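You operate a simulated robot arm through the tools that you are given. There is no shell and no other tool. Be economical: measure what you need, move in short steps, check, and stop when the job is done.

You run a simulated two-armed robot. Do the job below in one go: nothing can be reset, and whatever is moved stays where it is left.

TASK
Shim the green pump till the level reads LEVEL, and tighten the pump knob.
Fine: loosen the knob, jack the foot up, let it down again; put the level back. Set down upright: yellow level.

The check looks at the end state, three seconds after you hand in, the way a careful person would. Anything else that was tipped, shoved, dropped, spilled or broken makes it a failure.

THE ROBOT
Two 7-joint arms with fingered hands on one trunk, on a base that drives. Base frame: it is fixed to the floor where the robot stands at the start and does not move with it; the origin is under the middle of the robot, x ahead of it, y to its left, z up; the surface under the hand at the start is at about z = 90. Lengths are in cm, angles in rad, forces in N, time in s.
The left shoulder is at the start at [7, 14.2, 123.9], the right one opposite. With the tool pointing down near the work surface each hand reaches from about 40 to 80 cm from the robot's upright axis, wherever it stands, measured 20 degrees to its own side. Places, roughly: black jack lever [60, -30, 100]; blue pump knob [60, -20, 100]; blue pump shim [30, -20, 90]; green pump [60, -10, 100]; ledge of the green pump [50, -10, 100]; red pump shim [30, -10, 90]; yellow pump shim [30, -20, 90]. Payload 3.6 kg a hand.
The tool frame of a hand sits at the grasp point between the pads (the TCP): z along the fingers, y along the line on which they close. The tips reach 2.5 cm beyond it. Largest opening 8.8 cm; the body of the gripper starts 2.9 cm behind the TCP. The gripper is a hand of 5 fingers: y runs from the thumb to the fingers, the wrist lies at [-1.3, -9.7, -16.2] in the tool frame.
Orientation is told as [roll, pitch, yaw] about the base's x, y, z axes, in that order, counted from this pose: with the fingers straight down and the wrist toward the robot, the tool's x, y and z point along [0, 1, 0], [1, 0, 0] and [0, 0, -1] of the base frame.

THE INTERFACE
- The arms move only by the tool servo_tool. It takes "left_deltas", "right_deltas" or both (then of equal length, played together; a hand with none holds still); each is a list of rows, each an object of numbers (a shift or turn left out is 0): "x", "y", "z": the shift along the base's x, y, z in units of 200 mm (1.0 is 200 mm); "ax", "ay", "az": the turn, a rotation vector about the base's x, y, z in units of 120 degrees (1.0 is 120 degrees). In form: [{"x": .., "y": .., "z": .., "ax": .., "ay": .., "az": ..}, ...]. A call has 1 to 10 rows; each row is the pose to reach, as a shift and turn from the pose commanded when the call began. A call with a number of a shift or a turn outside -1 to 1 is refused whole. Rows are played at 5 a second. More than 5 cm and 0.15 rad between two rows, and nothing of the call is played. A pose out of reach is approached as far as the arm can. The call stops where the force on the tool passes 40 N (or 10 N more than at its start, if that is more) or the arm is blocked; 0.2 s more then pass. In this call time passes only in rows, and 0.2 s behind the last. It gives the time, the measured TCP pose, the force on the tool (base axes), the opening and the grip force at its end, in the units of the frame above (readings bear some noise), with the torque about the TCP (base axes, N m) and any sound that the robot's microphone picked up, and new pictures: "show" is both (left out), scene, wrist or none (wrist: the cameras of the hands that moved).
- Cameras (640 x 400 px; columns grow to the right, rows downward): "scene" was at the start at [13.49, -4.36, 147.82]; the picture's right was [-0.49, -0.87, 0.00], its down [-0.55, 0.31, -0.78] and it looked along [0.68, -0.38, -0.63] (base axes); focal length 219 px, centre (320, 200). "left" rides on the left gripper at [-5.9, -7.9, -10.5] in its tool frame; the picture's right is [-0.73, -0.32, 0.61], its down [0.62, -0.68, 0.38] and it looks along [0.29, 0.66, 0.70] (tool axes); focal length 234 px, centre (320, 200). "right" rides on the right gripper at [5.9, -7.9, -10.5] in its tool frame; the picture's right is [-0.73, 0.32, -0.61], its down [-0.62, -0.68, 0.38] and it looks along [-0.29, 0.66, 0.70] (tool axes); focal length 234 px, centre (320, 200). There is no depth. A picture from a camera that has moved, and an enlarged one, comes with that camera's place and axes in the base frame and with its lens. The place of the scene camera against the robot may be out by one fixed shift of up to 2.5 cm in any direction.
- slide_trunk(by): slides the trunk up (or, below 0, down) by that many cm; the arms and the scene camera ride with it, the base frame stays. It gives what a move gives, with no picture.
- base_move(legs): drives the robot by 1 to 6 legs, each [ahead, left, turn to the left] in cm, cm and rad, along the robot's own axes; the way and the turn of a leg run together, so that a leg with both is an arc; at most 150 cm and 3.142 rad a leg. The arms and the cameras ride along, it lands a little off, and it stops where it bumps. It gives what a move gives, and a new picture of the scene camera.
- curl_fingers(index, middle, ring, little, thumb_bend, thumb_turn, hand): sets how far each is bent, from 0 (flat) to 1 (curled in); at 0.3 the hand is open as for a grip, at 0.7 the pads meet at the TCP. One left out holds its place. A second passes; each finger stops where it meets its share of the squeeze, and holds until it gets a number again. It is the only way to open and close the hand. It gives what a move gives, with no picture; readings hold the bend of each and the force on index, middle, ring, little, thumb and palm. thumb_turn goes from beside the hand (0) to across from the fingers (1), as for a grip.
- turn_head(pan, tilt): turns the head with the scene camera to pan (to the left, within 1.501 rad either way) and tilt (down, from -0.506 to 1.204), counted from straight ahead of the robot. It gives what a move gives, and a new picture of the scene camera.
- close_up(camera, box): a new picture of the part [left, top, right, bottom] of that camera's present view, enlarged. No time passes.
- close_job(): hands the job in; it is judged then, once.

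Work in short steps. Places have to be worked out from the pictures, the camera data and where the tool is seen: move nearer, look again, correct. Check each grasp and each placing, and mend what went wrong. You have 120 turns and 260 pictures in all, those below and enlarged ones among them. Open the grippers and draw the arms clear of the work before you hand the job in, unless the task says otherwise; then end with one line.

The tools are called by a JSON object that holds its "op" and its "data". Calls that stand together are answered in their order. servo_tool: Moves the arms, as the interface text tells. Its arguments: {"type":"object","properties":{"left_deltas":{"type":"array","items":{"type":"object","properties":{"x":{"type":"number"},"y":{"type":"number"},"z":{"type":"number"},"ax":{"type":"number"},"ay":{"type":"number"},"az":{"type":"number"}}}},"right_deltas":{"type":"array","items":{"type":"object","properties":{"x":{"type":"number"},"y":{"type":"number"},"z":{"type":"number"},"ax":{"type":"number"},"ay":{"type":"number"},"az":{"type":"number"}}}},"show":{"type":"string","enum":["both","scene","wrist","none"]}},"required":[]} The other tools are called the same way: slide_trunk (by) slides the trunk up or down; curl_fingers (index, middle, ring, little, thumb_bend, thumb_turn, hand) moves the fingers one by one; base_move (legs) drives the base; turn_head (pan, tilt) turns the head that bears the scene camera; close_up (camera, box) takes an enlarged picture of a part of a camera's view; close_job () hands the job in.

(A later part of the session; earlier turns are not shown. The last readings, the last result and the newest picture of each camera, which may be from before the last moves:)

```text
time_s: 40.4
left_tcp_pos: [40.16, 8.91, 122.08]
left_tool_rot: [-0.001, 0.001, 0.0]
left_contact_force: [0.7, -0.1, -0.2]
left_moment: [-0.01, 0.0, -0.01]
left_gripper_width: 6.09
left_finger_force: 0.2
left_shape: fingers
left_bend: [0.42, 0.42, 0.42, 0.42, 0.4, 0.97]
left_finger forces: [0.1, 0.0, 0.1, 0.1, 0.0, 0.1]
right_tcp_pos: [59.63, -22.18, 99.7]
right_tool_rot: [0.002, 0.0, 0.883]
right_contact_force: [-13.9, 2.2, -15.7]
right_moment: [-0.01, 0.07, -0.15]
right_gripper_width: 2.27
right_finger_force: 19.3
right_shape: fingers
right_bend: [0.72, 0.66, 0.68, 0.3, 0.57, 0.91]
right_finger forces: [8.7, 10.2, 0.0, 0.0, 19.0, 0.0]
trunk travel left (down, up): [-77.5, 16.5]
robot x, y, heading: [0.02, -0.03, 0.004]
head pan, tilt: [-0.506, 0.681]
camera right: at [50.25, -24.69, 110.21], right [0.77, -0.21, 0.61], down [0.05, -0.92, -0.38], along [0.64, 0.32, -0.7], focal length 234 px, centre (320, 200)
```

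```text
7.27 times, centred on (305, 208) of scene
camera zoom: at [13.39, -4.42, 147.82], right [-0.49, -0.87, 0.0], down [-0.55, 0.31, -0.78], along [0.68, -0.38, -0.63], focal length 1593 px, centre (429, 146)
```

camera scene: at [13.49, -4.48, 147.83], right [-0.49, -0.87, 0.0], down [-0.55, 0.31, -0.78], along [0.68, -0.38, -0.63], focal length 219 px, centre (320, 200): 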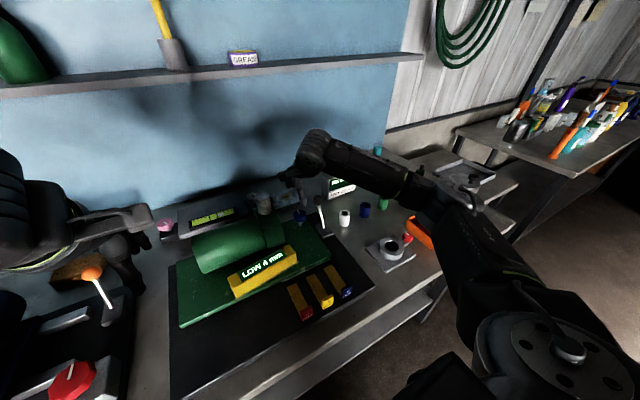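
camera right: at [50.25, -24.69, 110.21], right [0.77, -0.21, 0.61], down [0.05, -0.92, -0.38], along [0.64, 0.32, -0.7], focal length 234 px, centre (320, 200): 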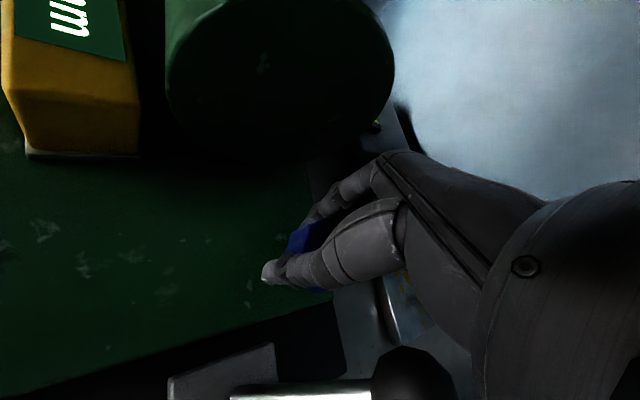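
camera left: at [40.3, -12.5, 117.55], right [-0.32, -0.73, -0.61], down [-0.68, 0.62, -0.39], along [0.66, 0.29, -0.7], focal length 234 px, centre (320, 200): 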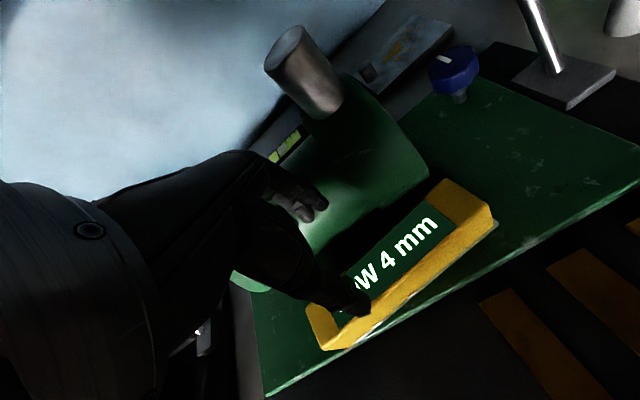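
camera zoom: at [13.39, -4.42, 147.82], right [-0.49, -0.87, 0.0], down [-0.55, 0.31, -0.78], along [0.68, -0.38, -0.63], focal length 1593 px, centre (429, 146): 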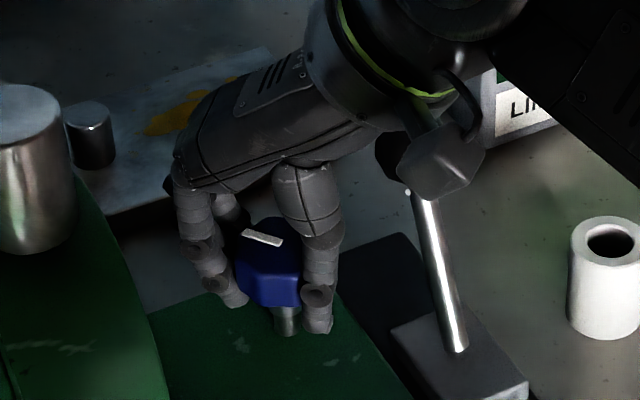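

The knob turns with the hand (its mark has swung about 50°). I continue to about 1.4 rad.

{"op": "servo_tool", "data": {"right_deltas": [{"x": -0.01, "az": 0.06}, {"x": -0.015, "az": 0.12}, {"x": -0.015, "az": 0.18}, {"x": -0.015, "az": 0.24}], "show": "wrist"}}

{"op": "close_up", "data": {"camera": "scene", "box": [270, 180, 340, 235]}}

```text
time_s: 41.4
left_tcp_pos: [40.13, 8.91, 122.08]
left_tool_rot: [-0.002, 0.002, 0.001]
left_contact_force: [0.0, 0.5, 0.1]
left_moment: [-0.02, -0.02, 0.02]
left_gripper_width: 6.12
left_finger_force: 0.0
left_shape: fingers
left_bend: [0.42, 0.42, 0.42, 0.42, 0.4, 0.97]
left_finger forces: [0.0, 0.0, 0.0, 0.1, 0.1, 0.1]
right_tcp_pos: [59.3, -22.2, 99.69]
right_tool_rot: [-0.001, 0.0, 1.386]
right_contact_force: [-17.4, 0.4, -18.3]
right_moment: [-0.01, 0.06, -0.21]
right_gripper_width: 2.28
right_finger_force: 19.4
right_shape: fingers
right_bend: [0.71, 0.66, 0.68, 0.3, 0.57, 0.9]
right_finger forces: [10.5, 10.4, 0.0, 0.0, 17.6, 0.0]
trunk travel left (down, up): [-77.5, 16.5]
robot x, y, heading: [-0.12, -0.29, 0.003]
head pan, tilt: [-0.506, 0.681]
camera right: at [52.19, -29.05, 110.23], right [0.77, 0.18, 0.61], down [0.49, -0.78, -0.38], along [0.41, 0.59, -0.7], focal length 234 px, centre (320, 200)
```

right: 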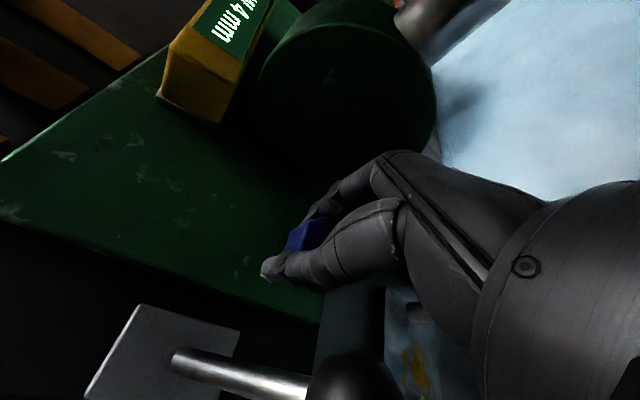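

```text
7.27 times, centred on (305, 208) of scene
camera zoom: at [13.35, -4.4, 147.83], right [-0.49, -0.87, 0.0], down [-0.55, 0.31, -0.78], along [0.68, -0.38, -0.63], focal length 1593 px, centre (429, 146)
```

zoom: 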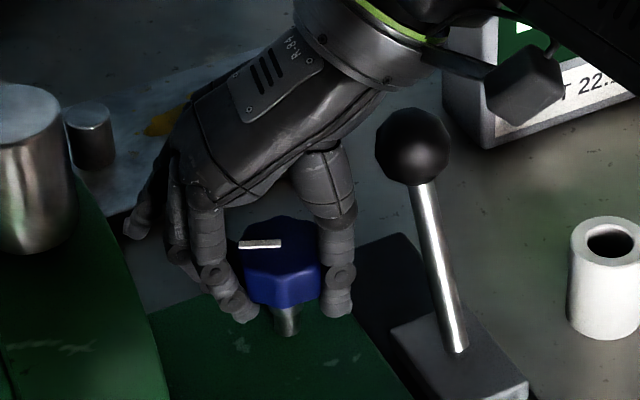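

Turned about 80°. I continue as far as the wrist goes.

{"op": "servo_tool", "data": {"right_deltas": [{"x": -0.01, "az": 0.06}, {"x": -0.01, "az": 0.12}, {"x": -0.01, "az": 0.18}, {"x": -0.01, "az": 0.24}, {"x": -0.01, "az": 0.3}], "show": "none"}}

{"op": "close_up", "data": {"camera": "scene", "box": [270, 180, 340, 235]}}

```text
time_s: 42.6
left_tcp_pos: [40.63, 8.46, 121.95]
left_tool_rot: [0.0, 0.003, 0.001]
left_contact_force: [-0.3, 0.1, -0.1]
left_moment: [0.01, 0.03, -0.02]
left_gripper_width: 6.12
left_finger_force: 0.0
left_shape: fingers
left_bend: [0.42, 0.42, 0.42, 0.42, 0.4, 0.97]
left_finger forces: [0.1, 0.1, 0.0, 0.0, 0.0, 0.1]
right_tcp_pos: [58.45, -22.22, 99.5]
right_tool_rot: [-0.007, 0.002, 2.008]
right_contact_force: [4.8, -13.7, 1.7]
right_moment: [-0.26, -0.06, -0.1]
right_gripper_width: 2.16
right_finger_force: 15.5
right_shape: fingers
right_bend: [0.72, 0.71, 0.68, 0.3, 0.57, 0.92]
right_finger forces: [4.2, 6.9, 0.0, 0.0, 21.2, 0.0]
right hand out of reach, approached as far as the arm can: row 5
trunk travel left (down, up): [-77.5, 16.5]
robot x, y, heading: [0.04, 0.14, -0.002]
head pan, tilt: [-0.506, 0.681]
```

```text
7.27 times, centred on (305, 208) of scene
camera zoom: at [13.89, -4.77, 147.81], right [-0.49, -0.87, 0.0], down [-0.55, 0.31, -0.77], along [0.68, -0.38, -0.63], focal length 1593 px, centre (429, 146)
```

zoom: 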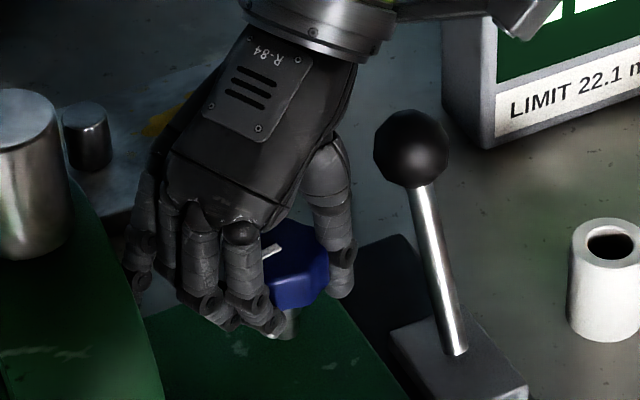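

Turned about 115°. I release partly (keeping clear of pump and lever), rise, and turn back.

{"op": "curl_fingers", "data": {"hand": "right", "index": 0.48, "middle": 0.48, "ring": 0.5, "thumb_bend": 0.42}}

{"op": "servo_tool", "data": {"right_deltas": [{"z": 0.1}, {"z": 0.25}, {"z": 0.45, "az": -0.06}, {"z": 0.6, "az": -0.12}, {"z": 0.6, "az": -0.18}, {"z": 0.6, "az": -0.24}, {"z": 0.6, "az": -0.3}], "show": "wrist"}}

{"op": "close_up", "data": {"camera": "scene", "box": [270, 180, 340, 235]}}

```text
time_s: 43.6
left_tcp_pos: [40.09, 8.88, 122.02]
left_tool_rot: [-0.002, -0.001, 0.001]
left_contact_force: [-0.6, 0.0, -0.8]
left_moment: [0.0, 0.02, 0.0]
left_gripper_width: 6.12
left_finger_force: 0.0
left_shape: fingers
left_bend: [0.42, 0.42, 0.42, 0.42, 0.4, 0.97]
left_finger forces: [0.0, 0.1, 0.1, 0.0, 0.0, 0.0]
right_tcp_pos: [58.03, -21.81, 99.63]
right_tool_rot: [-0.004, 0.001, 2.01]
right_contact_force: [-1.6, -4.8, 2.9]
right_moment: [-0.08, -0.06, -0.11]
right_gripper_width: 5.7
right_finger_force: 2.5
right_shape: fingers
right_bend: [0.48, 0.48, 0.5, 0.3, 0.4, 0.95]
right_finger forces: [0.0, 0.0, 0.0, 0.0, 5.6, 0.0]
trunk travel left (down, up): [-77.5, 16.5]
robot x, y, heading: [-0.14, 0.08, 0.005]
head pan, tilt: [-0.506, 0.681]
```

```text
time_s: 45.2
left_tcp_pos: [40.03, 8.97, 121.95]
left_tool_rot: [-0.001, 0.0, 0.002]
left_contact_force: [0.1, -0.1, -0.4]
left_moment: [0.0, 0.01, -0.01]
left_gripper_width: 6.1
left_finger_force: 0.0
left_shape: fingers
left_bend: [0.42, 0.42, 0.42, 0.42, 0.4, 0.97]
left_finger forces: [0.0, 0.0, 0.0, 0.0, 0.0, 0.1]
right_tcp_pos: [57.94, -21.92, 111.71]
right_tool_rot: [-0.002, -0.002, 1.381]
right_contact_force: [-0.7, -0.7, 0.2]
right_moment: [0.01, 0.01, 0.07]
right_gripper_width: 5.29
right_finger_force: 0.0
right_shape: fingers
right_bend: [0.48, 0.48, 0.5, 0.3, 0.42, 0.97]
right_finger forces: [0.0, 0.1, 0.1, 0.0, 0.0, 0.2]
right hand out of reach, approached as far as the arm can: row 2
trunk travel left (down, up): [-77.5, 16.5]
robot x, y, heading: [0.19, 0.02, 0.0]
head pan, tilt: [-0.506, 0.681]
camera right: at [50.83, -28.67, 122.21], right [0.77, 0.18, 0.61], down [0.48, -0.79, -0.38], along [0.41, 0.59, -0.69], focal length 234 px, centre (320, 200)
```

right: 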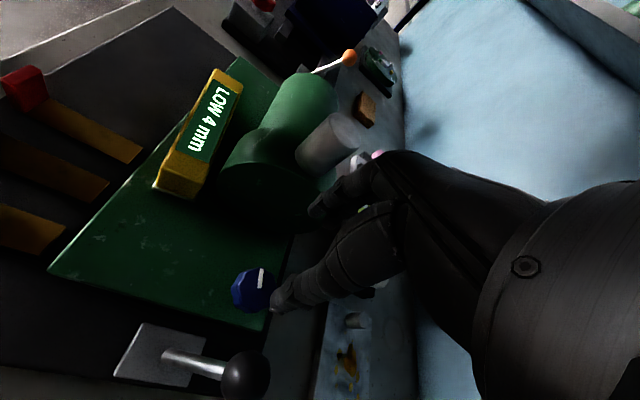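

```text
7.27 times, centred on (305, 208) of scene
camera zoom: at [13.45, -4.43, 147.83], right [-0.49, -0.87, 0.0], down [-0.55, 0.31, -0.78], along [0.68, -0.38, -0.63], focal length 1593 px, centre (429, 146)
```

zoom: 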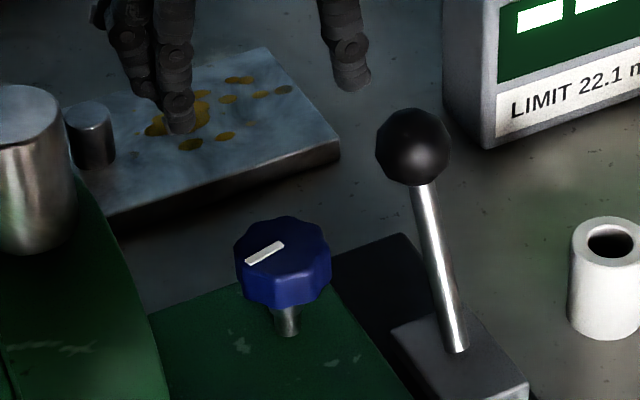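

Knob mark now points about +y, so the knob is loosened by about 110°. I unwind the wrist while moving above the lever ball.

{"op": "servo_tool", "data": {"right_deltas": [{"az": -0.066, "y": -0.04, "x": 0.012}, {"az": -0.132, "y": -0.08, "x": 0.024}, {"az": -0.198, "y": -0.12, "x": 0.036}, {"az": -0.264, "y": -0.16, "x": 0.048}, {"az": -0.33, "y": -0.2, "x": 0.06}, {"az": -0.396, "y": -0.24, "x": 0.072}, {"az": -0.462, "y": -0.28, "x": 0.084}, {"az": -0.528, "y": -0.32, "x": 0.096}, {"az": -0.594, "y": -0.36, "x": 0.108}, {"az": -0.66, "y": -0.385, "x": 0.12}], "show": "wrist"}}

{"op": "close_up", "data": {"camera": "scene", "box": [270, 160, 370, 240]}}

```text
time_s: 47.4
left_tcp_pos: [40.26, 8.93, 121.88]
left_tool_rot: [-0.002, 0.0, 0.0]
left_contact_force: [0.8, -0.1, -0.5]
left_moment: [0.0, 0.0, 0.01]
left_gripper_width: 6.1
left_finger_force: 0.1
left_shape: fingers
left_bend: [0.42, 0.42, 0.42, 0.42, 0.4, 0.97]
left_finger forces: [0.0, 0.0, 0.0, 0.0, 0.1, 0.0]
right_tcp_pos: [60.58, -29.67, 111.69]
right_tool_rot: [-0.001, -0.002, -0.001]
right_contact_force: [0.0, 0.2, 0.3]
right_moment: [0.03, 0.0, 0.02]
right_gripper_width: 5.28
right_finger_force: 0.1
right_shape: fingers
right_bend: [0.48, 0.48, 0.5, 0.3, 0.42, 0.97]
right_finger forces: [0.1, 0.0, 0.1, 0.0, 0.1, 0.0]
trunk travel left (down, up): [-77.5, 16.5]
robot x, y, heading: [0.01, -0.07, -0.005]
head pan, tilt: [-0.506, 0.681]
camera right: at [52.68, -23.84, 122.17], right [0.32, -0.73, 0.61], down [-0.68, -0.62, -0.38], along [0.66, -0.29, -0.7], focal length 234 px, centre (320, 200)
```

right: 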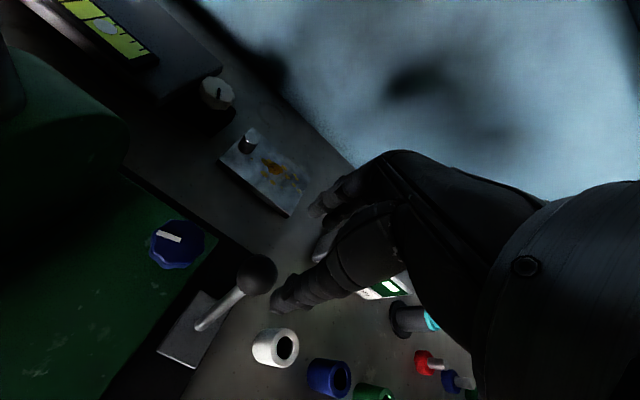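

```text
5.00 times, centred on (320, 200) of scene
camera zoom: at [13.52, -4.33, 147.82], right [-0.49, -0.87, 0.0], down [-0.55, 0.31, -0.78], along [0.68, -0.38, -0.63], focal length 1095 px, centre (320, 200)
```

zoom: 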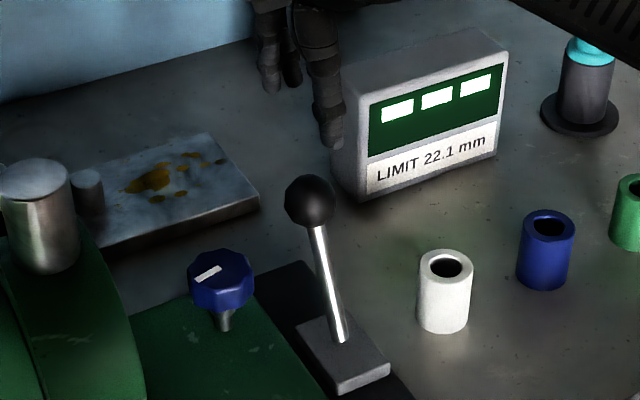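

Ball is just below, near (59.7, −29.6, 103). I open the fingers and descend around it.

{"op": "curl_fingers", "data": {"hand": "right", "index": 0.33, "middle": 0.33, "ring": 0.33, "little": 0.33, "thumb_bend": 0.33}}

{"op": "servo_tool", "data": {"right_deltas": [{"x": -0.04, "z": -0.15}, {"x": -0.04, "z": -0.3}, {"x": -0.04, "z": -0.42}], "show": "wrist"}}

{"op": "close_up", "data": {"camera": "scene", "box": [270, 160, 370, 240]}}

```text
time_s: 48.4
left_tcp_pos: [40.24, 8.94, 122.05]
left_tool_rot: [-0.003, -0.002, -0.001]
left_contact_force: [0.9, -1.1, -0.5]
left_moment: [0.0, 0.01, 0.01]
left_gripper_width: 6.1
left_finger_force: 0.1
left_shape: fingers
left_bend: [0.42, 0.42, 0.42, 0.42, 0.4, 0.97]
left_finger forces: [0.0, 0.1, 0.1, 0.1, 0.0, 0.1]
right_tcp_pos: [60.48, -29.51, 111.63]
right_tool_rot: [-0.002, -0.002, 0.002]
right_contact_force: [0.3, -0.3, 0.0]
right_moment: [-0.01, -0.01, -0.01]
right_gripper_width: 7.83
right_finger_force: 0.1
right_shape: fingers
right_bend: [0.33, 0.33, 0.33, 0.33, 0.33, 0.97]
right_finger forces: [0.0, 0.0, 0.1, 0.0, 0.0, 0.0]
trunk travel left (down, up): [-77.5, 16.5]
robot x, y, heading: [-0.12, -0.49, 0.003]
head pan, tilt: [-0.506, 0.681]
```

```text
time_s: 49.2
left_tcp_pos: [40.27, 8.91, 122.05]
left_tool_rot: [-0.001, -0.001, -0.001]
left_contact_force: [0.1, 0.7, -0.6]
left_moment: [-0.01, 0.02, 0.03]
left_gripper_width: 6.11
left_finger_force: 0.0
left_shape: fingers
left_bend: [0.42, 0.42, 0.42, 0.42, 0.4, 0.97]
left_finger forces: [0.0, 0.0, 0.1, 0.0, 0.0, 0.0]
right_tcp_pos: [59.69, -29.58, 102.94]
right_tool_rot: [0.002, -0.001, 0.001]
right_contact_force: [-0.5, -0.3, -0.6]
right_moment: [-0.01, 0.02, 0.0]
right_gripper_width: 7.84
right_finger_force: 0.0
right_shape: fingers
right_bend: [0.33, 0.33, 0.33, 0.33, 0.33, 0.97]
right_finger forces: [0.0, 0.0, 0.0, 0.0, 0.0, 0.0]
trunk travel left (down, up): [-77.5, 16.5]
robot x, y, heading: [-0.19, -0.09, 0.0]
head pan, tilt: [-0.506, 0.681]
camera right: at [51.77, -23.81, 113.6], right [0.32, -0.73, 0.61], down [-0.68, -0.62, -0.38], along [0.66, -0.29, -0.7], focal length 234 px, centre (320, 200)
```

right: 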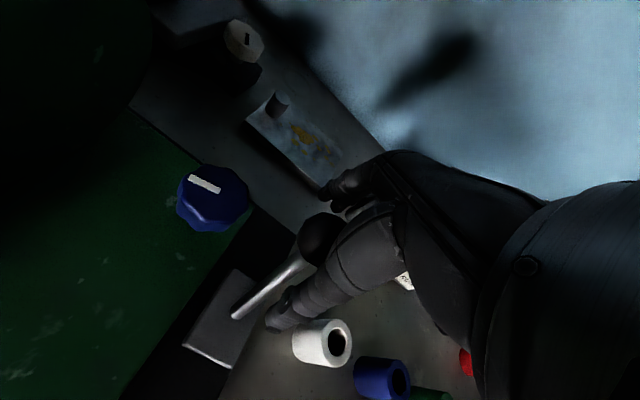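

```text
5.00 times, centred on (320, 200) of scene
camera zoom: at [13.52, -4.36, 147.82], right [-0.49, -0.87, 0.0], down [-0.55, 0.31, -0.78], along [0.68, -0.38, -0.63], focal length 1095 px, centre (320, 200)
```

zoom: 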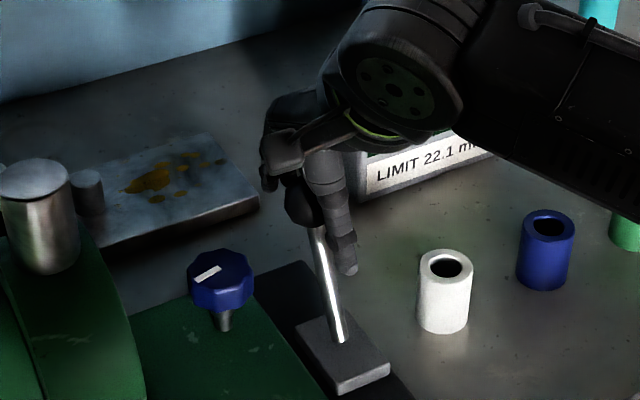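

Ball is between thumb and fingers, slightly toward +y. I shift a touch and close on it.

{"op": "servo_tool", "data": {"right_deltas": [{"x": -0.015, "y": 0.035, "z": -0.02}], "show": "none"}}

{"op": "curl_fingers", "data": {"hand": "right", "index": 0.65, "middle": 0.65, "ring": 0.65, "little": 0.6, "thumb_bend": 0.6}}

{"op": "servo_tool", "data": {"right_deltas": [{"z": 0.0}], "show": "wrist"}}

{"op": "close_up", "data": {"camera": "scene", "box": [270, 160, 370, 240]}}

```text
time_s: 49.6
left_tcp_pos: [40.19, 8.94, 122.0]
left_tool_rot: [-0.001, 0.001, 0.0]
left_contact_force: [0.1, 1.1, 0.5]
left_moment: [0.01, -0.07, -0.03]
left_gripper_width: 6.1
left_finger_force: 0.2
left_shape: fingers
left_bend: [0.42, 0.42, 0.42, 0.42, 0.4, 0.97]
left_finger forces: [0.1, 0.0, 0.0, 0.1, 0.0, 0.1]
right_tcp_pos: [59.24, -28.82, 102.81]
right_tool_rot: [0.001, 0.001, 0.0]
right_contact_force: [0.3, 0.0, -0.2]
right_moment: [0.0, 0.02, 0.02]
right_gripper_width: 7.82
right_finger_force: 0.0
right_shape: fingers
right_bend: [0.33, 0.33, 0.33, 0.33, 0.33, 0.97]
right_finger forces: [0.0, 0.0, 0.0, 0.1, 0.1, 0.0]
trunk travel left (down, up): [-77.5, 16.5]
robot x, y, heading: [-0.23, -0.08, 0.002]
head pan, tilt: [-0.506, 0.681]
```

```text
time_s: 50.6
left_tcp_pos: [40.3, 8.96, 122.09]
left_tool_rot: [0.001, -0.001, 0.0]
left_contact_force: [0.3, 0.2, 0.2]
left_moment: [-0.02, 0.0, 0.03]
left_gripper_width: 6.09
left_finger_force: 0.1
left_shape: fingers
left_bend: [0.42, 0.42, 0.42, 0.42, 0.4, 0.97]
left_finger forces: [0.0, 0.0, 0.0, 0.1, 0.1, 0.0]
right_tcp_pos: [59.25, -28.95, 102.75]
right_tool_rot: [0.0, -0.002, 0.001]
right_contact_force: [1.9, 0.6, -0.1]
right_moment: [0.02, -0.01, 0.01]
right_gripper_width: 1.63
right_finger_force: 0.7
right_shape: fingers
right_bend: [0.64, 0.65, 0.65, 0.6, 0.6, 0.97]
right_finger forces: [0.8, 0.0, 0.0, 0.0, 0.1, 0.0]
trunk travel left (down, up): [-77.5, 16.5]
robot x, y, heading: [-0.05, 0.31, 0.003]
head pan, tilt: [-0.506, 0.681]
```

```text
time_s: 51.0
left_tcp_pos: [40.15, 8.87, 121.98]
left_tool_rot: [-0.001, -0.001, -0.001]
left_contact_force: [-0.4, -0.9, 0.1]
left_moment: [-0.02, -0.06, 0.0]
left_gripper_width: 6.1
left_finger_force: 0.0
left_shape: fingers
left_bend: [0.42, 0.42, 0.42, 0.42, 0.4, 0.97]
left_finger forces: [0.0, 0.0, 0.0, 0.0, 0.0, 0.0]
right_tcp_pos: [59.3, -28.88, 102.73]
right_tool_rot: [0.0, -0.002, 0.001]
right_contact_force: [0.2, 0.4, -0.8]
right_moment: [-0.01, -0.01, 0.0]
right_gripper_width: 1.58
right_finger_force: 0.7
right_shape: fingers
right_bend: [0.64, 0.65, 0.65, 0.6, 0.6, 0.97]
right_finger forces: [0.9, 0.1, 0.0, 0.1, 0.0, 0.1]
trunk travel left (down, up): [-77.5, 16.5]
robot x, y, heading: [-0.04, 0.0, -0.001]
head pan, tilt: [-0.506, 0.681]
camera right: at [51.48, -23.1, 113.28], right [0.32, -0.73, 0.61], down [-0.68, -0.62, -0.38], along [0.66, -0.29, -0.7], focal length 234 px, centre (320, 200)
```

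right: 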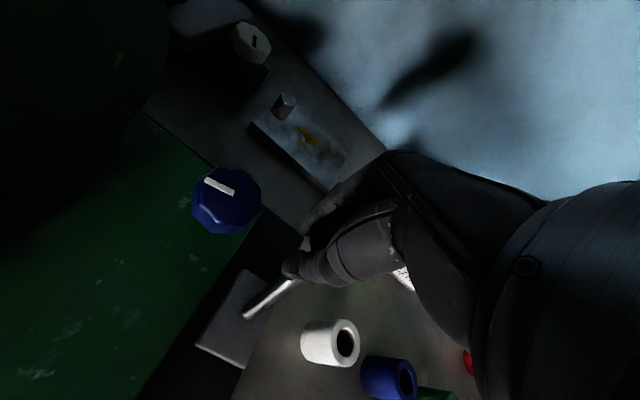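

```text
5.00 times, centred on (320, 200) of scene
camera zoom: at [13.52, -4.34, 147.82], right [-0.49, -0.87, 0.0], down [-0.55, 0.31, -0.78], along [0.68, -0.38, -0.63], focal length 1095 px, centre (320, 200)
```

zoom: 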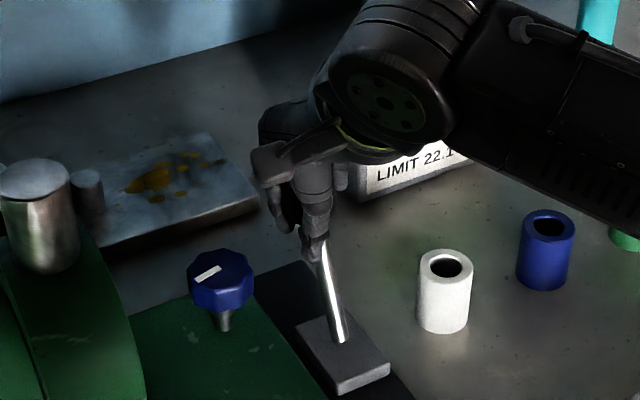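

The fingers cage the rod under the ball. I pull toward the robot along the arc and feel the force.

{"op": "servo_tool", "data": {"right_deltas": [{"x": -0.04, "z": 0.015}, {"x": -0.08, "z": 0.028}, {"x": -0.12, "z": 0.036}, {"x": -0.155, "z": 0.041}, {"x": -0.19, "z": 0.043}], "show": "wrist"}}

{"op": "close_up", "data": {"camera": "scene", "box": [180, 160, 360, 320]}}

```text
time_s: 52.2
left_tcp_pos: [40.32, 9.04, 121.99]
left_tool_rot: [-0.003, 0.0, 0.001]
left_contact_force: [-0.6, -0.6, 0.7]
left_moment: [-0.02, 0.02, -0.01]
left_gripper_width: 6.11
left_finger_force: 0.1
left_shape: fingers
left_bend: [0.42, 0.42, 0.42, 0.42, 0.4, 0.97]
left_finger forces: [0.0, 0.0, 0.0, 0.1, 0.0, 0.1]
right_tcp_pos: [55.59, -28.73, 103.58]
right_tool_rot: [-0.002, 0.0, 0.001]
right_contact_force: [3.8, 3.1, 1.7]
right_moment: [-0.04, -0.06, 0.06]
right_gripper_width: 1.72
right_finger_force: 2.2
right_shape: fingers
right_bend: [0.63, 0.63, 0.65, 0.6, 0.6, 0.97]
right_finger forces: [2.7, 1.4, 0.0, 0.1, 0.1, 0.0]
trunk travel left (down, up): [-77.5, 16.5]
robot x, y, heading: [-0.45, 0.02, -0.003]
head pan, tilt: [-0.506, 0.681]
camera right: at [47.76, -23.03, 114.15], right [0.32, -0.72, 0.61], down [-0.68, -0.62, -0.38], along [0.66, -0.29, -0.7], focal length 234 px, centre (320, 200)
```

right: 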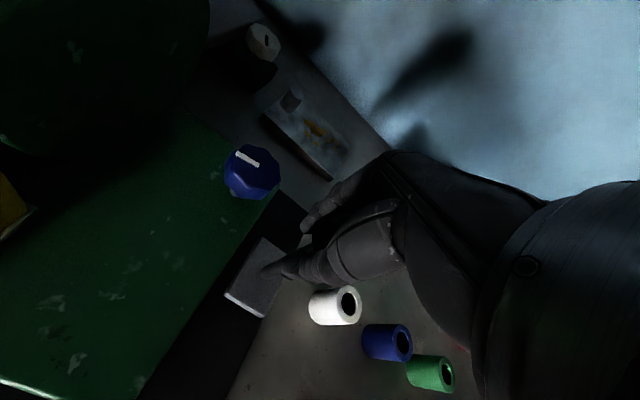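

```text
2.50 times, centred on (270, 240) of scene
camera zoom: at [13.54, -4.26, 147.82], right [-0.49, -0.87, 0.0], down [-0.55, 0.3, -0.78], along [0.68, -0.38, -0.63], focal length 548 px, centre (445, 100)
```

zoom: 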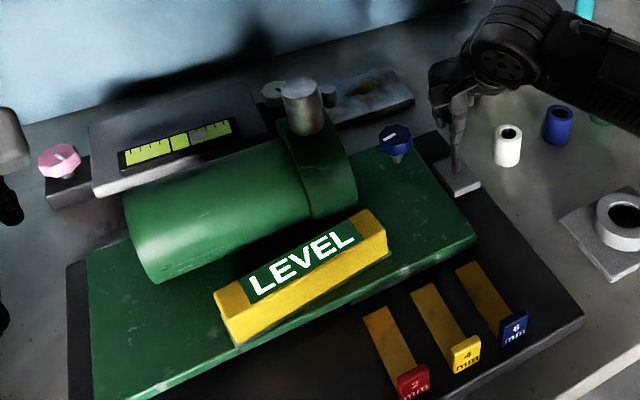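

The jack works: foot rising, the level momentarily shows LEVEL. I continue pulling so the gap exceeds 4 mm.

{"op": "servo_tool", "data": {"right_deltas": [{"x": -0.04, "z": 0.0}, {"x": -0.09, "z": -0.005}, {"x": -0.13, "z": -0.015}, {"x": -0.165, "z": -0.024}, {"x": -0.2, "z": -0.037}, {"x": -0.225, "z": -0.046}], "show": "wrist"}}

{"op": "close_up", "data": {"camera": "scene", "box": [180, 160, 360, 320]}}

```text
time_s: 53.6
left_tcp_pos: [40.31, 9.03, 122.0]
left_tool_rot: [-0.002, -0.001, 0.0]
left_contact_force: [-0.2, 0.5, 0.0]
left_moment: [-0.03, 0.04, 0.0]
left_gripper_width: 6.07
left_finger_force: 0.1
left_shape: fingers
left_bend: [0.42, 0.42, 0.42, 0.42, 0.4, 0.97]
left_finger forces: [0.0, 0.1, 0.0, 0.0, 0.0, 0.1]
right_tcp_pos: [51.13, -28.82, 102.88]
right_tool_rot: [0.0, -0.005, 0.003]
right_contact_force: [8.3, -1.0, 12.0]
right_moment: [-0.14, -0.43, 0.04]
right_gripper_width: 1.45
right_finger_force: 6.3
right_shape: fingers
right_bend: [0.65, 0.58, 0.65, 0.6, 0.6, 0.97]
right_finger forces: [0.2, 12.3, 0.0, 0.0, 0.0, 0.0]
trunk travel left (down, up): [-77.5, 16.5]
robot x, y, heading: [-0.06, -0.18, -0.001]
head pan, tilt: [-0.506, 0.681]
camera right: at [43.34, -23.03, 113.36], right [0.32, -0.73, 0.61], down [-0.68, -0.62, -0.39], along [0.66, -0.29, -0.69], focal length 234 px, centre (320, 200)
```

right: 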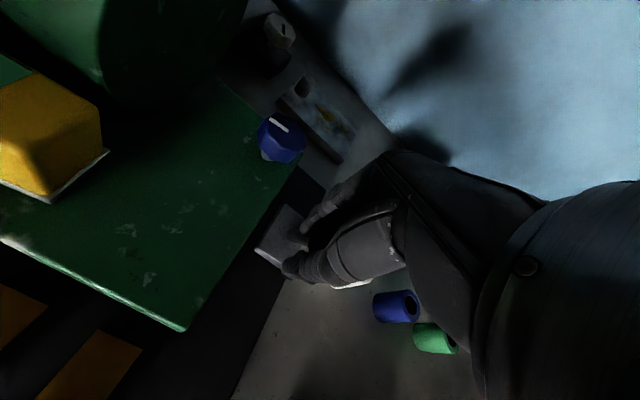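

```text
2.50 times, centred on (270, 240) of scene
camera zoom: at [13.55, -4.29, 147.84], right [-0.49, -0.87, 0.0], down [-0.55, 0.3, -0.78], along [0.68, -0.38, -0.63], focal length 548 px, centre (445, 100)
```

zoom: 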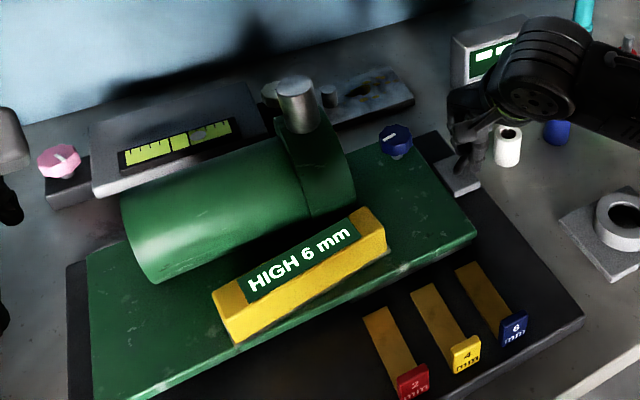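

Foot is now up about 10 mm ("HIGH 6 mm"). I release the lever and see whether it stays.

{"op": "servo_tool", "data": {"right_deltas": [{"x": 0.01, "z": 0.01}], "show": "none"}}

{"op": "curl_fingers", "data": {"hand": "right", "index": 0.3, "middle": 0.3, "ring": 0.3, "little": 0.3, "thumb_bend": 0.3}}

{"op": "servo_tool", "data": {"right_deltas": [{"z": 0.15}, {"z": 0.3}, {"z": 0.5}], "show": "wrist"}}

{"op": "close_up", "data": {"camera": "scene", "box": [180, 160, 360, 320]}}

```text
time_s: 54.0
left_tcp_pos: [40.19, 9.04, 122.02]
left_tool_rot: [-0.004, -0.001, -0.001]
left_contact_force: [0.2, -0.2, 0.5]
left_moment: [0.0, 0.02, 0.01]
left_gripper_width: 6.07
left_finger_force: 0.0
left_shape: fingers
left_bend: [0.42, 0.42, 0.42, 0.42, 0.4, 0.97]
left_finger forces: [0.1, 0.0, 0.0, 0.0, 0.1, 0.0]
right_tcp_pos: [51.3, -28.79, 102.79]
right_tool_rot: [-0.002, -0.001, 0.0]
right_contact_force: [4.5, -0.2, 6.0]
right_moment: [-0.09, -0.24, 0.06]
right_gripper_width: 1.49
right_finger_force: 3.4
right_shape: fingers
right_bend: [0.65, 0.59, 0.65, 0.6, 0.6, 0.97]
right_finger forces: [0.1, 7.4, 0.0, 0.0, 0.3, 0.0]
trunk travel left (down, up): [-77.5, 16.5]
robot x, y, heading: [0.07, -0.03, 0.0]
head pan, tilt: [-0.506, 0.681]
```

```text
time_s: 55.0
left_tcp_pos: [40.19, 8.85, 122.03]
left_tool_rot: [-0.003, 0.001, 0.001]
left_contact_force: [0.7, -0.1, 0.3]
left_moment: [0.03, 0.01, -0.03]
left_gripper_width: 6.08
left_finger_force: 0.1
left_shape: fingers
left_bend: [0.42, 0.42, 0.42, 0.42, 0.4, 0.97]
left_finger forces: [0.0, 0.0, 0.0, 0.1, 0.0, 0.0]
right_tcp_pos: [51.33, -28.85, 102.85]
right_tool_rot: [0.0, 0.0, 0.003]
right_contact_force: [0.5, 0.5, 0.6]
right_moment: [0.0, 0.01, 0.04]
right_gripper_width: 8.44
right_finger_force: 0.0
right_shape: fingers
right_bend: [0.3, 0.3, 0.3, 0.3, 0.3, 0.97]
right_finger forces: [0.0, 0.0, 0.0, 0.0, 0.0, 0.1]
trunk travel left (down, up): [-77.5, 16.5]
robot x, y, heading: [-0.15, 0.04, 0.001]
head pan, tilt: [-0.506, 0.681]
```

```text
time_s: 55.8
left_tcp_pos: [40.12, 8.89, 122.03]
left_tool_rot: [-0.002, 0.001, 0.0]
left_contact_force: [1.1, 0.2, 0.2]
left_moment: [0.0, -0.04, -0.03]
left_gripper_width: 6.13
left_finger_force: 0.1
left_shape: fingers
left_bend: [0.42, 0.42, 0.42, 0.42, 0.4, 0.97]
left_finger forces: [0.0, 0.0, 0.0, 0.0, 0.0, 0.0]
right_tcp_pos: [51.13, -28.7, 112.86]
right_tool_rot: [0.0, 0.0, 0.0]
right_contact_force: [0.2, -0.1, 1.0]
right_moment: [0.01, 0.0, 0.0]
right_gripper_width: 8.45
right_finger_force: 0.0
right_shape: fingers
right_bend: [0.3, 0.3, 0.3, 0.3, 0.3, 0.97]
right_finger forces: [0.0, 0.0, 0.0, 0.1, 0.0, 0.1]
trunk travel left (down, up): [-77.5, 16.5]
robot x, y, heading: [-0.25, -0.06, -0.004]
head pan, tilt: [-0.506, 0.681]
camera right: at [43.31, -22.97, 123.48], right [0.32, -0.73, 0.61], down [-0.68, -0.62, -0.38], along [0.66, -0.29, -0.7], focal length 234 px, centre (320, 200)
```

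right: 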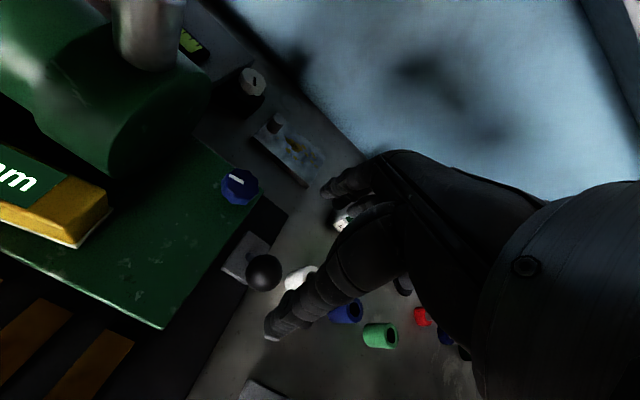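

```text
2.50 times, centred on (270, 240) of scene
camera zoom: at [13.44, -4.28, 147.82], right [-0.49, -0.87, 0.0], down [-0.55, 0.3, -0.78], along [0.68, -0.38, -0.63], focal length 548 px, centre (445, 100)
```

zoom: 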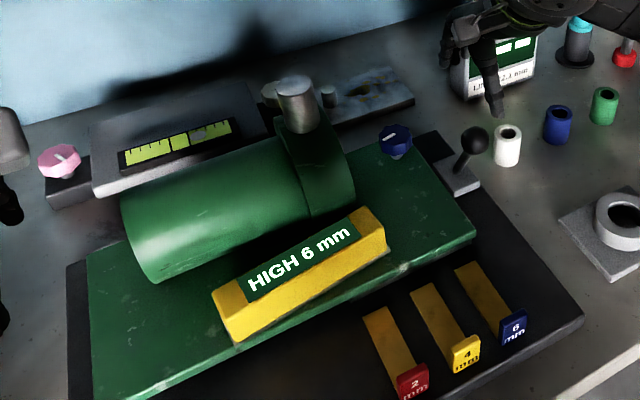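

The lever holds. I zoom on the gap under the plate's edge and on the shims.

{"op": "close_up", "data": {"camera": "scene", "box": [260, 230, 380, 320]}}

{"op": "close_up", "data": {"camera": "right", "box": [0, 220, 240, 400]}}

```text
4.44 times, centred on (320, 275) of scene
camera zoom: at [13.44, -4.28, 147.82], right [-0.49, -0.87, 0.0], down [-0.55, 0.3, -0.78], along [0.68, -0.38, -0.63], focal length 974 px, centre (320, -133)
```

zoom: 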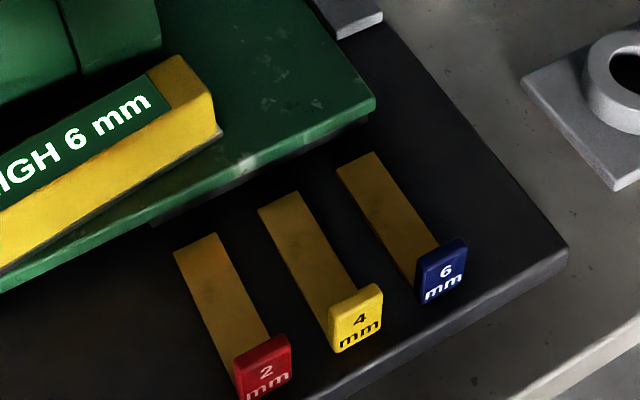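

```text
2.22 times, centred on (120, 310) of right
camera zoom: at [43.31, -22.97, 123.48], right [0.32, -0.73, 0.61], down [-0.68, -0.62, -0.38], along [0.66, -0.29, -0.7], focal length 520 px, centre (764, -44)
```

zoom: 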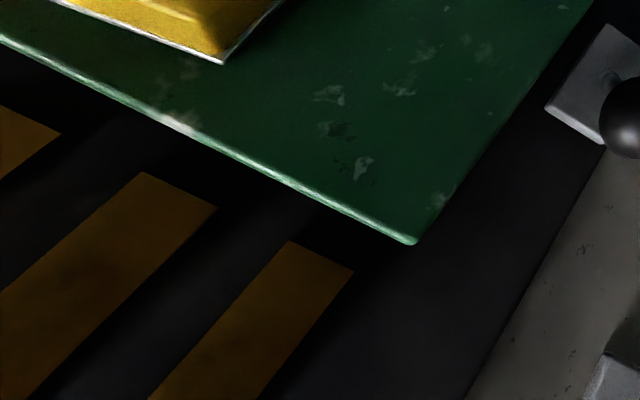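

Foot strip under the plate spans y ≈ −10…−26, centred at the yellow shim's y ≈ −17.9; shim tab at about x=33.4, blade tip x≈43. I move the right hand above the yellow tab and look.

{"op": "servo_tool", "data": {"right_deltas": [{"x": -0.18, "y": 0.11}, {"x": -0.36, "y": 0.22}, {"x": -0.54, "y": 0.33}, {"x": -0.7, "y": 0.43}, {"x": -0.87, "y": 0.53, "z": -0.05}, {"x": -0.87, "y": 0.53, "z": -0.25}], "show": "wrist"}}

{"op": "close_up", "data": {"camera": "scene", "box": [260, 230, 380, 320]}}

```text
time_s: 57.2
left_tcp_pos: [40.28, 8.79, 122.04]
left_tool_rot: [0.0, 0.002, 0.0]
left_contact_force: [0.4, -0.7, 0.5]
left_moment: [-0.03, 0.0, -0.03]
left_gripper_width: 6.1
left_finger_force: 0.1
left_shape: fingers
left_bend: [0.42, 0.42, 0.42, 0.42, 0.4, 0.97]
left_finger forces: [0.1, 0.1, 0.1, 0.0, 0.0, 0.0]
right_tcp_pos: [40.85, -17.62, 108.2]
right_tool_rot: [0.001, 0.001, 0.001]
right_contact_force: [-0.2, 0.1, -0.1]
right_moment: [-0.02, 0.01, 0.02]
right_gripper_width: 8.46
right_finger_force: 0.1
right_shape: fingers
right_bend: [0.3, 0.3, 0.3, 0.3, 0.3, 0.97]
right_finger forces: [0.0, 0.0, 0.1, 0.0, 0.0, 0.0]
right hand out of reach, approached as far as the arm can: row 4, 5, 6
trunk travel left (down, up): [-77.5, 16.5]
robot x, y, heading: [0.3, 0.16, 0.001]
head pan, tilt: [-0.506, 0.681]
camera right: at [33.04, -11.92, 118.77], right [0.32, -0.73, 0.61], down [-0.68, -0.62, -0.38], along [0.66, -0.29, -0.7], focal length 234 px, centre (320, 200)
```

right: 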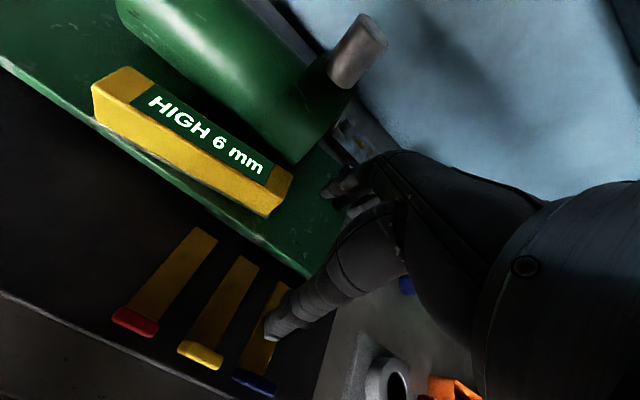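

```text
4.44 times, centred on (320, 275) of scene
camera zoom: at [13.64, -4.43, 147.81], right [-0.49, -0.87, 0.0], down [-0.55, 0.31, -0.78], along [0.68, -0.38, -0.63], focal length 974 px, centre (320, -133)
```

zoom: 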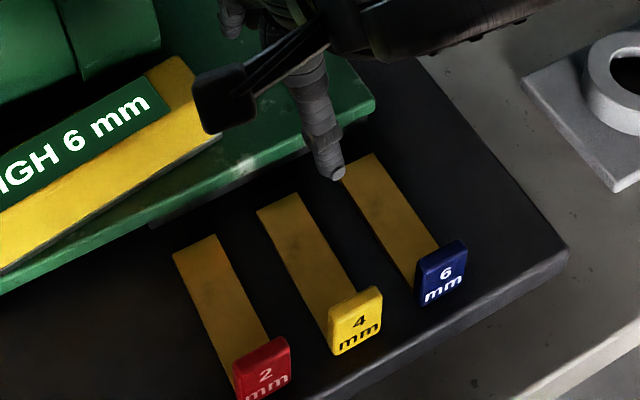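

The tab at (34, −18.2) is too near for the arm. I drive the base back 10 cm.

{"op": "base_move", "data": {"legs": [[-10, 0, 0]]}}

```text
time_s: 58.4
left_tcp_pos: [30.48, 8.97, 121.96]
left_tool_rot: [-0.001, 0.002, 0.001]
left_contact_force: [0.0, -0.4, 0.6]
left_moment: [0.01, -0.03, 0.04]
left_gripper_width: 6.11
left_finger_force: 0.0
left_shape: fingers
left_bend: [0.42, 0.42, 0.42, 0.42, 0.4, 0.97]
left_finger forces: [0.0, 0.0, 0.0, 0.0, 0.0, 0.0]
right_tcp_pos: [31.0, -17.68, 108.11]
right_tool_rot: [0.0, 0.001, 0.0]
right_contact_force: [0.1, -0.5, -0.6]
right_moment: [-0.04, 0.0, 0.01]
right_gripper_width: 8.46
right_finger_force: 0.0
right_shape: fingers
right_bend: [0.3, 0.3, 0.3, 0.3, 0.3, 0.97]
right_finger forces: [0.0, 0.1, 0.0, 0.0, 0.1, 0.1]
trunk travel left (down, up): [-77.5, 16.5]
robot x, y, heading: [-10.09, -0.18, 0.003]
head pan, tilt: [-0.506, 0.681]
camera scene: at [3.76, -4.37, 147.8], right [-0.49, -0.87, 0.0], down [-0.55, 0.31, -0.78], along [0.68, -0.38, -0.63], focal length 219 px, centre (320, 200)
```

scene: 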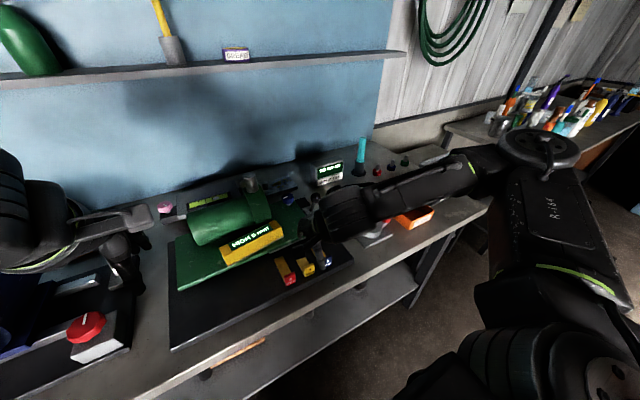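

I check where the commanded pose now stands with a zero move, viewing the wrist camera.

{"op": "servo_tool", "data": {"right_deltas": [{"x": 0.1}], "show": "wrist"}}

```text
time_s: 58.8
left_tcp_pos: [30.58, 8.92, 121.93]
left_tool_rot: [-0.003, 0.004, 0.0]
left_contact_force: [1.2, -0.3, -0.3]
left_moment: [0.01, 0.01, 0.0]
left_gripper_width: 6.1
left_finger_force: 0.1
left_shape: fingers
left_bend: [0.42, 0.42, 0.42, 0.42, 0.4, 0.97]
left_finger forces: [0.0, 0.0, 0.1, 0.1, 0.1, 0.0]
right_tcp_pos: [32.99, -17.68, 108.23]
right_tool_rot: [0.0, 0.003, 0.0]
right_contact_force: [0.0, -0.2, 0.0]
right_moment: [0.03, 0.02, 0.01]
right_gripper_width: 8.48
right_finger_force: 0.1
right_shape: fingers
right_bend: [0.3, 0.3, 0.3, 0.3, 0.3, 0.97]
right_finger forces: [0.1, 0.0, 0.1, 0.1, 0.1, 0.0]
trunk travel left (down, up): [-77.5, 16.5]
robot x, y, heading: [-9.83, 0.25, -0.003]
head pan, tilt: [-0.506, 0.681]
camera right: at [25.22, -11.93, 118.81], right [0.33, -0.73, 0.61], down [-0.68, -0.62, -0.38], along [0.65, -0.29, -0.7], focal length 234 px, centre (320, 200)
```

right: 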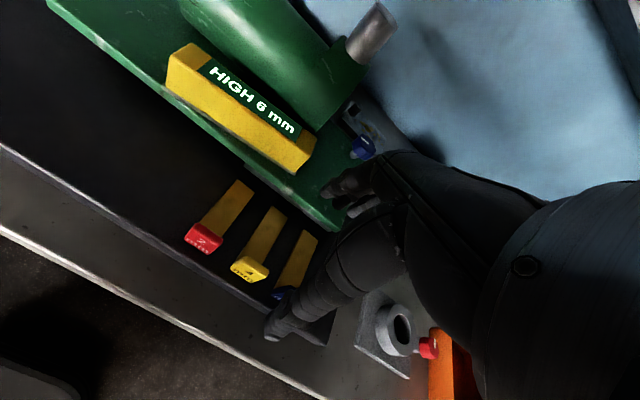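

Yellow tab at about (34.1, −18). I curl ring and little fingers out of the way and descend around the tab.

{"op": "curl_fingers", "data": {"hand": "right", "ring": 1.0, "little": 1.0, "index": 0.4, "middle": 0.4, "thumb_bend": 0.4}}

{"op": "servo_tool", "data": {"right_deltas": [{"x": 0.055, "z": -0.15}, {"x": 0.055, "z": -0.3}, {"x": 0.055, "z": -0.45}, {"x": 0.055, "z": -0.53}], "show": "wrist"}}

{"op": "close_up", "data": {"camera": "scene", "box": [250, 210, 370, 300]}}

```text
time_s: 59.8
left_tcp_pos: [30.32, 8.9, 121.96]
left_tool_rot: [-0.001, 0.0, 0.001]
left_contact_force: [-0.9, 0.2, -0.1]
left_moment: [0.0, -0.01, 0.0]
left_gripper_width: 6.1
left_finger_force: 0.1
left_shape: fingers
left_bend: [0.42, 0.42, 0.42, 0.42, 0.4, 0.97]
left_finger forces: [0.0, 0.1, 0.1, 0.0, 0.0, 0.1]
right_tcp_pos: [32.64, -17.65, 108.32]
right_tool_rot: [-0.001, -0.001, 0.001]
right_contact_force: [-0.6, -0.5, -0.2]
right_moment: [-0.01, -0.02, 0.0]
right_gripper_width: 6.42
right_finger_force: 0.0
right_shape: fingers
right_bend: [0.4, 0.4, 1.0, 1.0, 0.4, 0.97]
right_finger forces: [0.0, 0.0, 0.0, 0.0, 0.0, 0.0]
trunk travel left (down, up): [-77.5, 16.5]
robot x, y, heading: [-9.77, 0.53, 0.004]
head pan, tilt: [-0.506, 0.681]
```

```text
time_s: 60.8
left_tcp_pos: [30.29, 8.85, 121.94]
left_tool_rot: [-0.002, 0.001, -0.001]
left_contact_force: [0.4, 0.3, -0.2]
left_moment: [0.01, 0.01, 0.0]
left_gripper_width: 6.1
left_finger_force: 0.1
left_shape: fingers
left_bend: [0.42, 0.42, 0.42, 0.42, 0.4, 0.97]
left_finger forces: [0.1, 0.1, 0.1, 0.0, 0.0, 0.0]
right_tcp_pos: [33.92, -17.68, 97.83]
right_tool_rot: [0.0, -0.001, -0.001]
right_contact_force: [0.0, 0.3, 0.1]
right_moment: [0.01, 0.02, -0.03]
right_gripper_width: 6.37
right_finger_force: 0.1
right_shape: fingers
right_bend: [0.4, 0.4, 1.0, 1.0, 0.4, 0.97]
right_finger forces: [0.0, 0.1, 0.0, 0.0, 0.0, 0.0]
trunk travel left (down, up): [-77.5, 16.5]
robot x, y, heading: [-9.89, 0.02, 0.002]
head pan, tilt: [-0.506, 0.681]
camera right: at [26.12, -11.81, 108.23], right [0.32, -0.73, 0.61], down [-0.68, -0.62, -0.38], along [0.66, -0.29, -0.7], focal length 234 px, centre (320, 200)
```

right: 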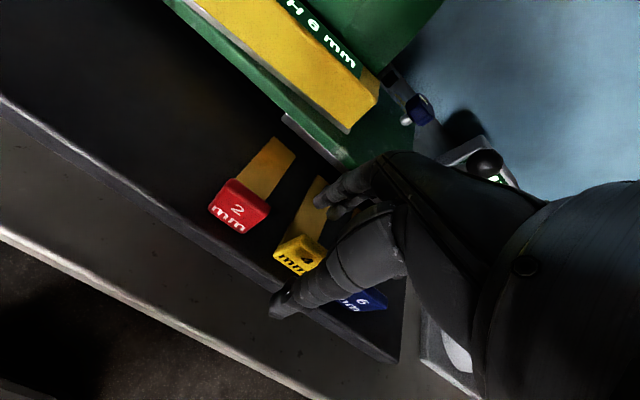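

```text
4.44 times, centred on (310, 255) of scene
camera zoom: at [3.6, -4.39, 147.82], right [-0.49, -0.87, 0.0], down [-0.55, 0.31, -0.78], along [0.68, -0.38, -0.63], focal length 974 px, centre (364, -44)
```

zoom: 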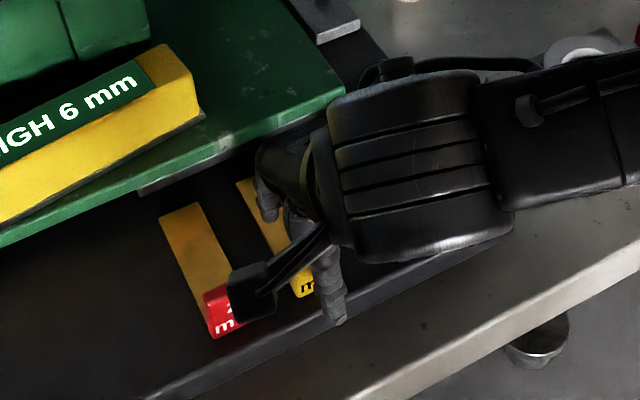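

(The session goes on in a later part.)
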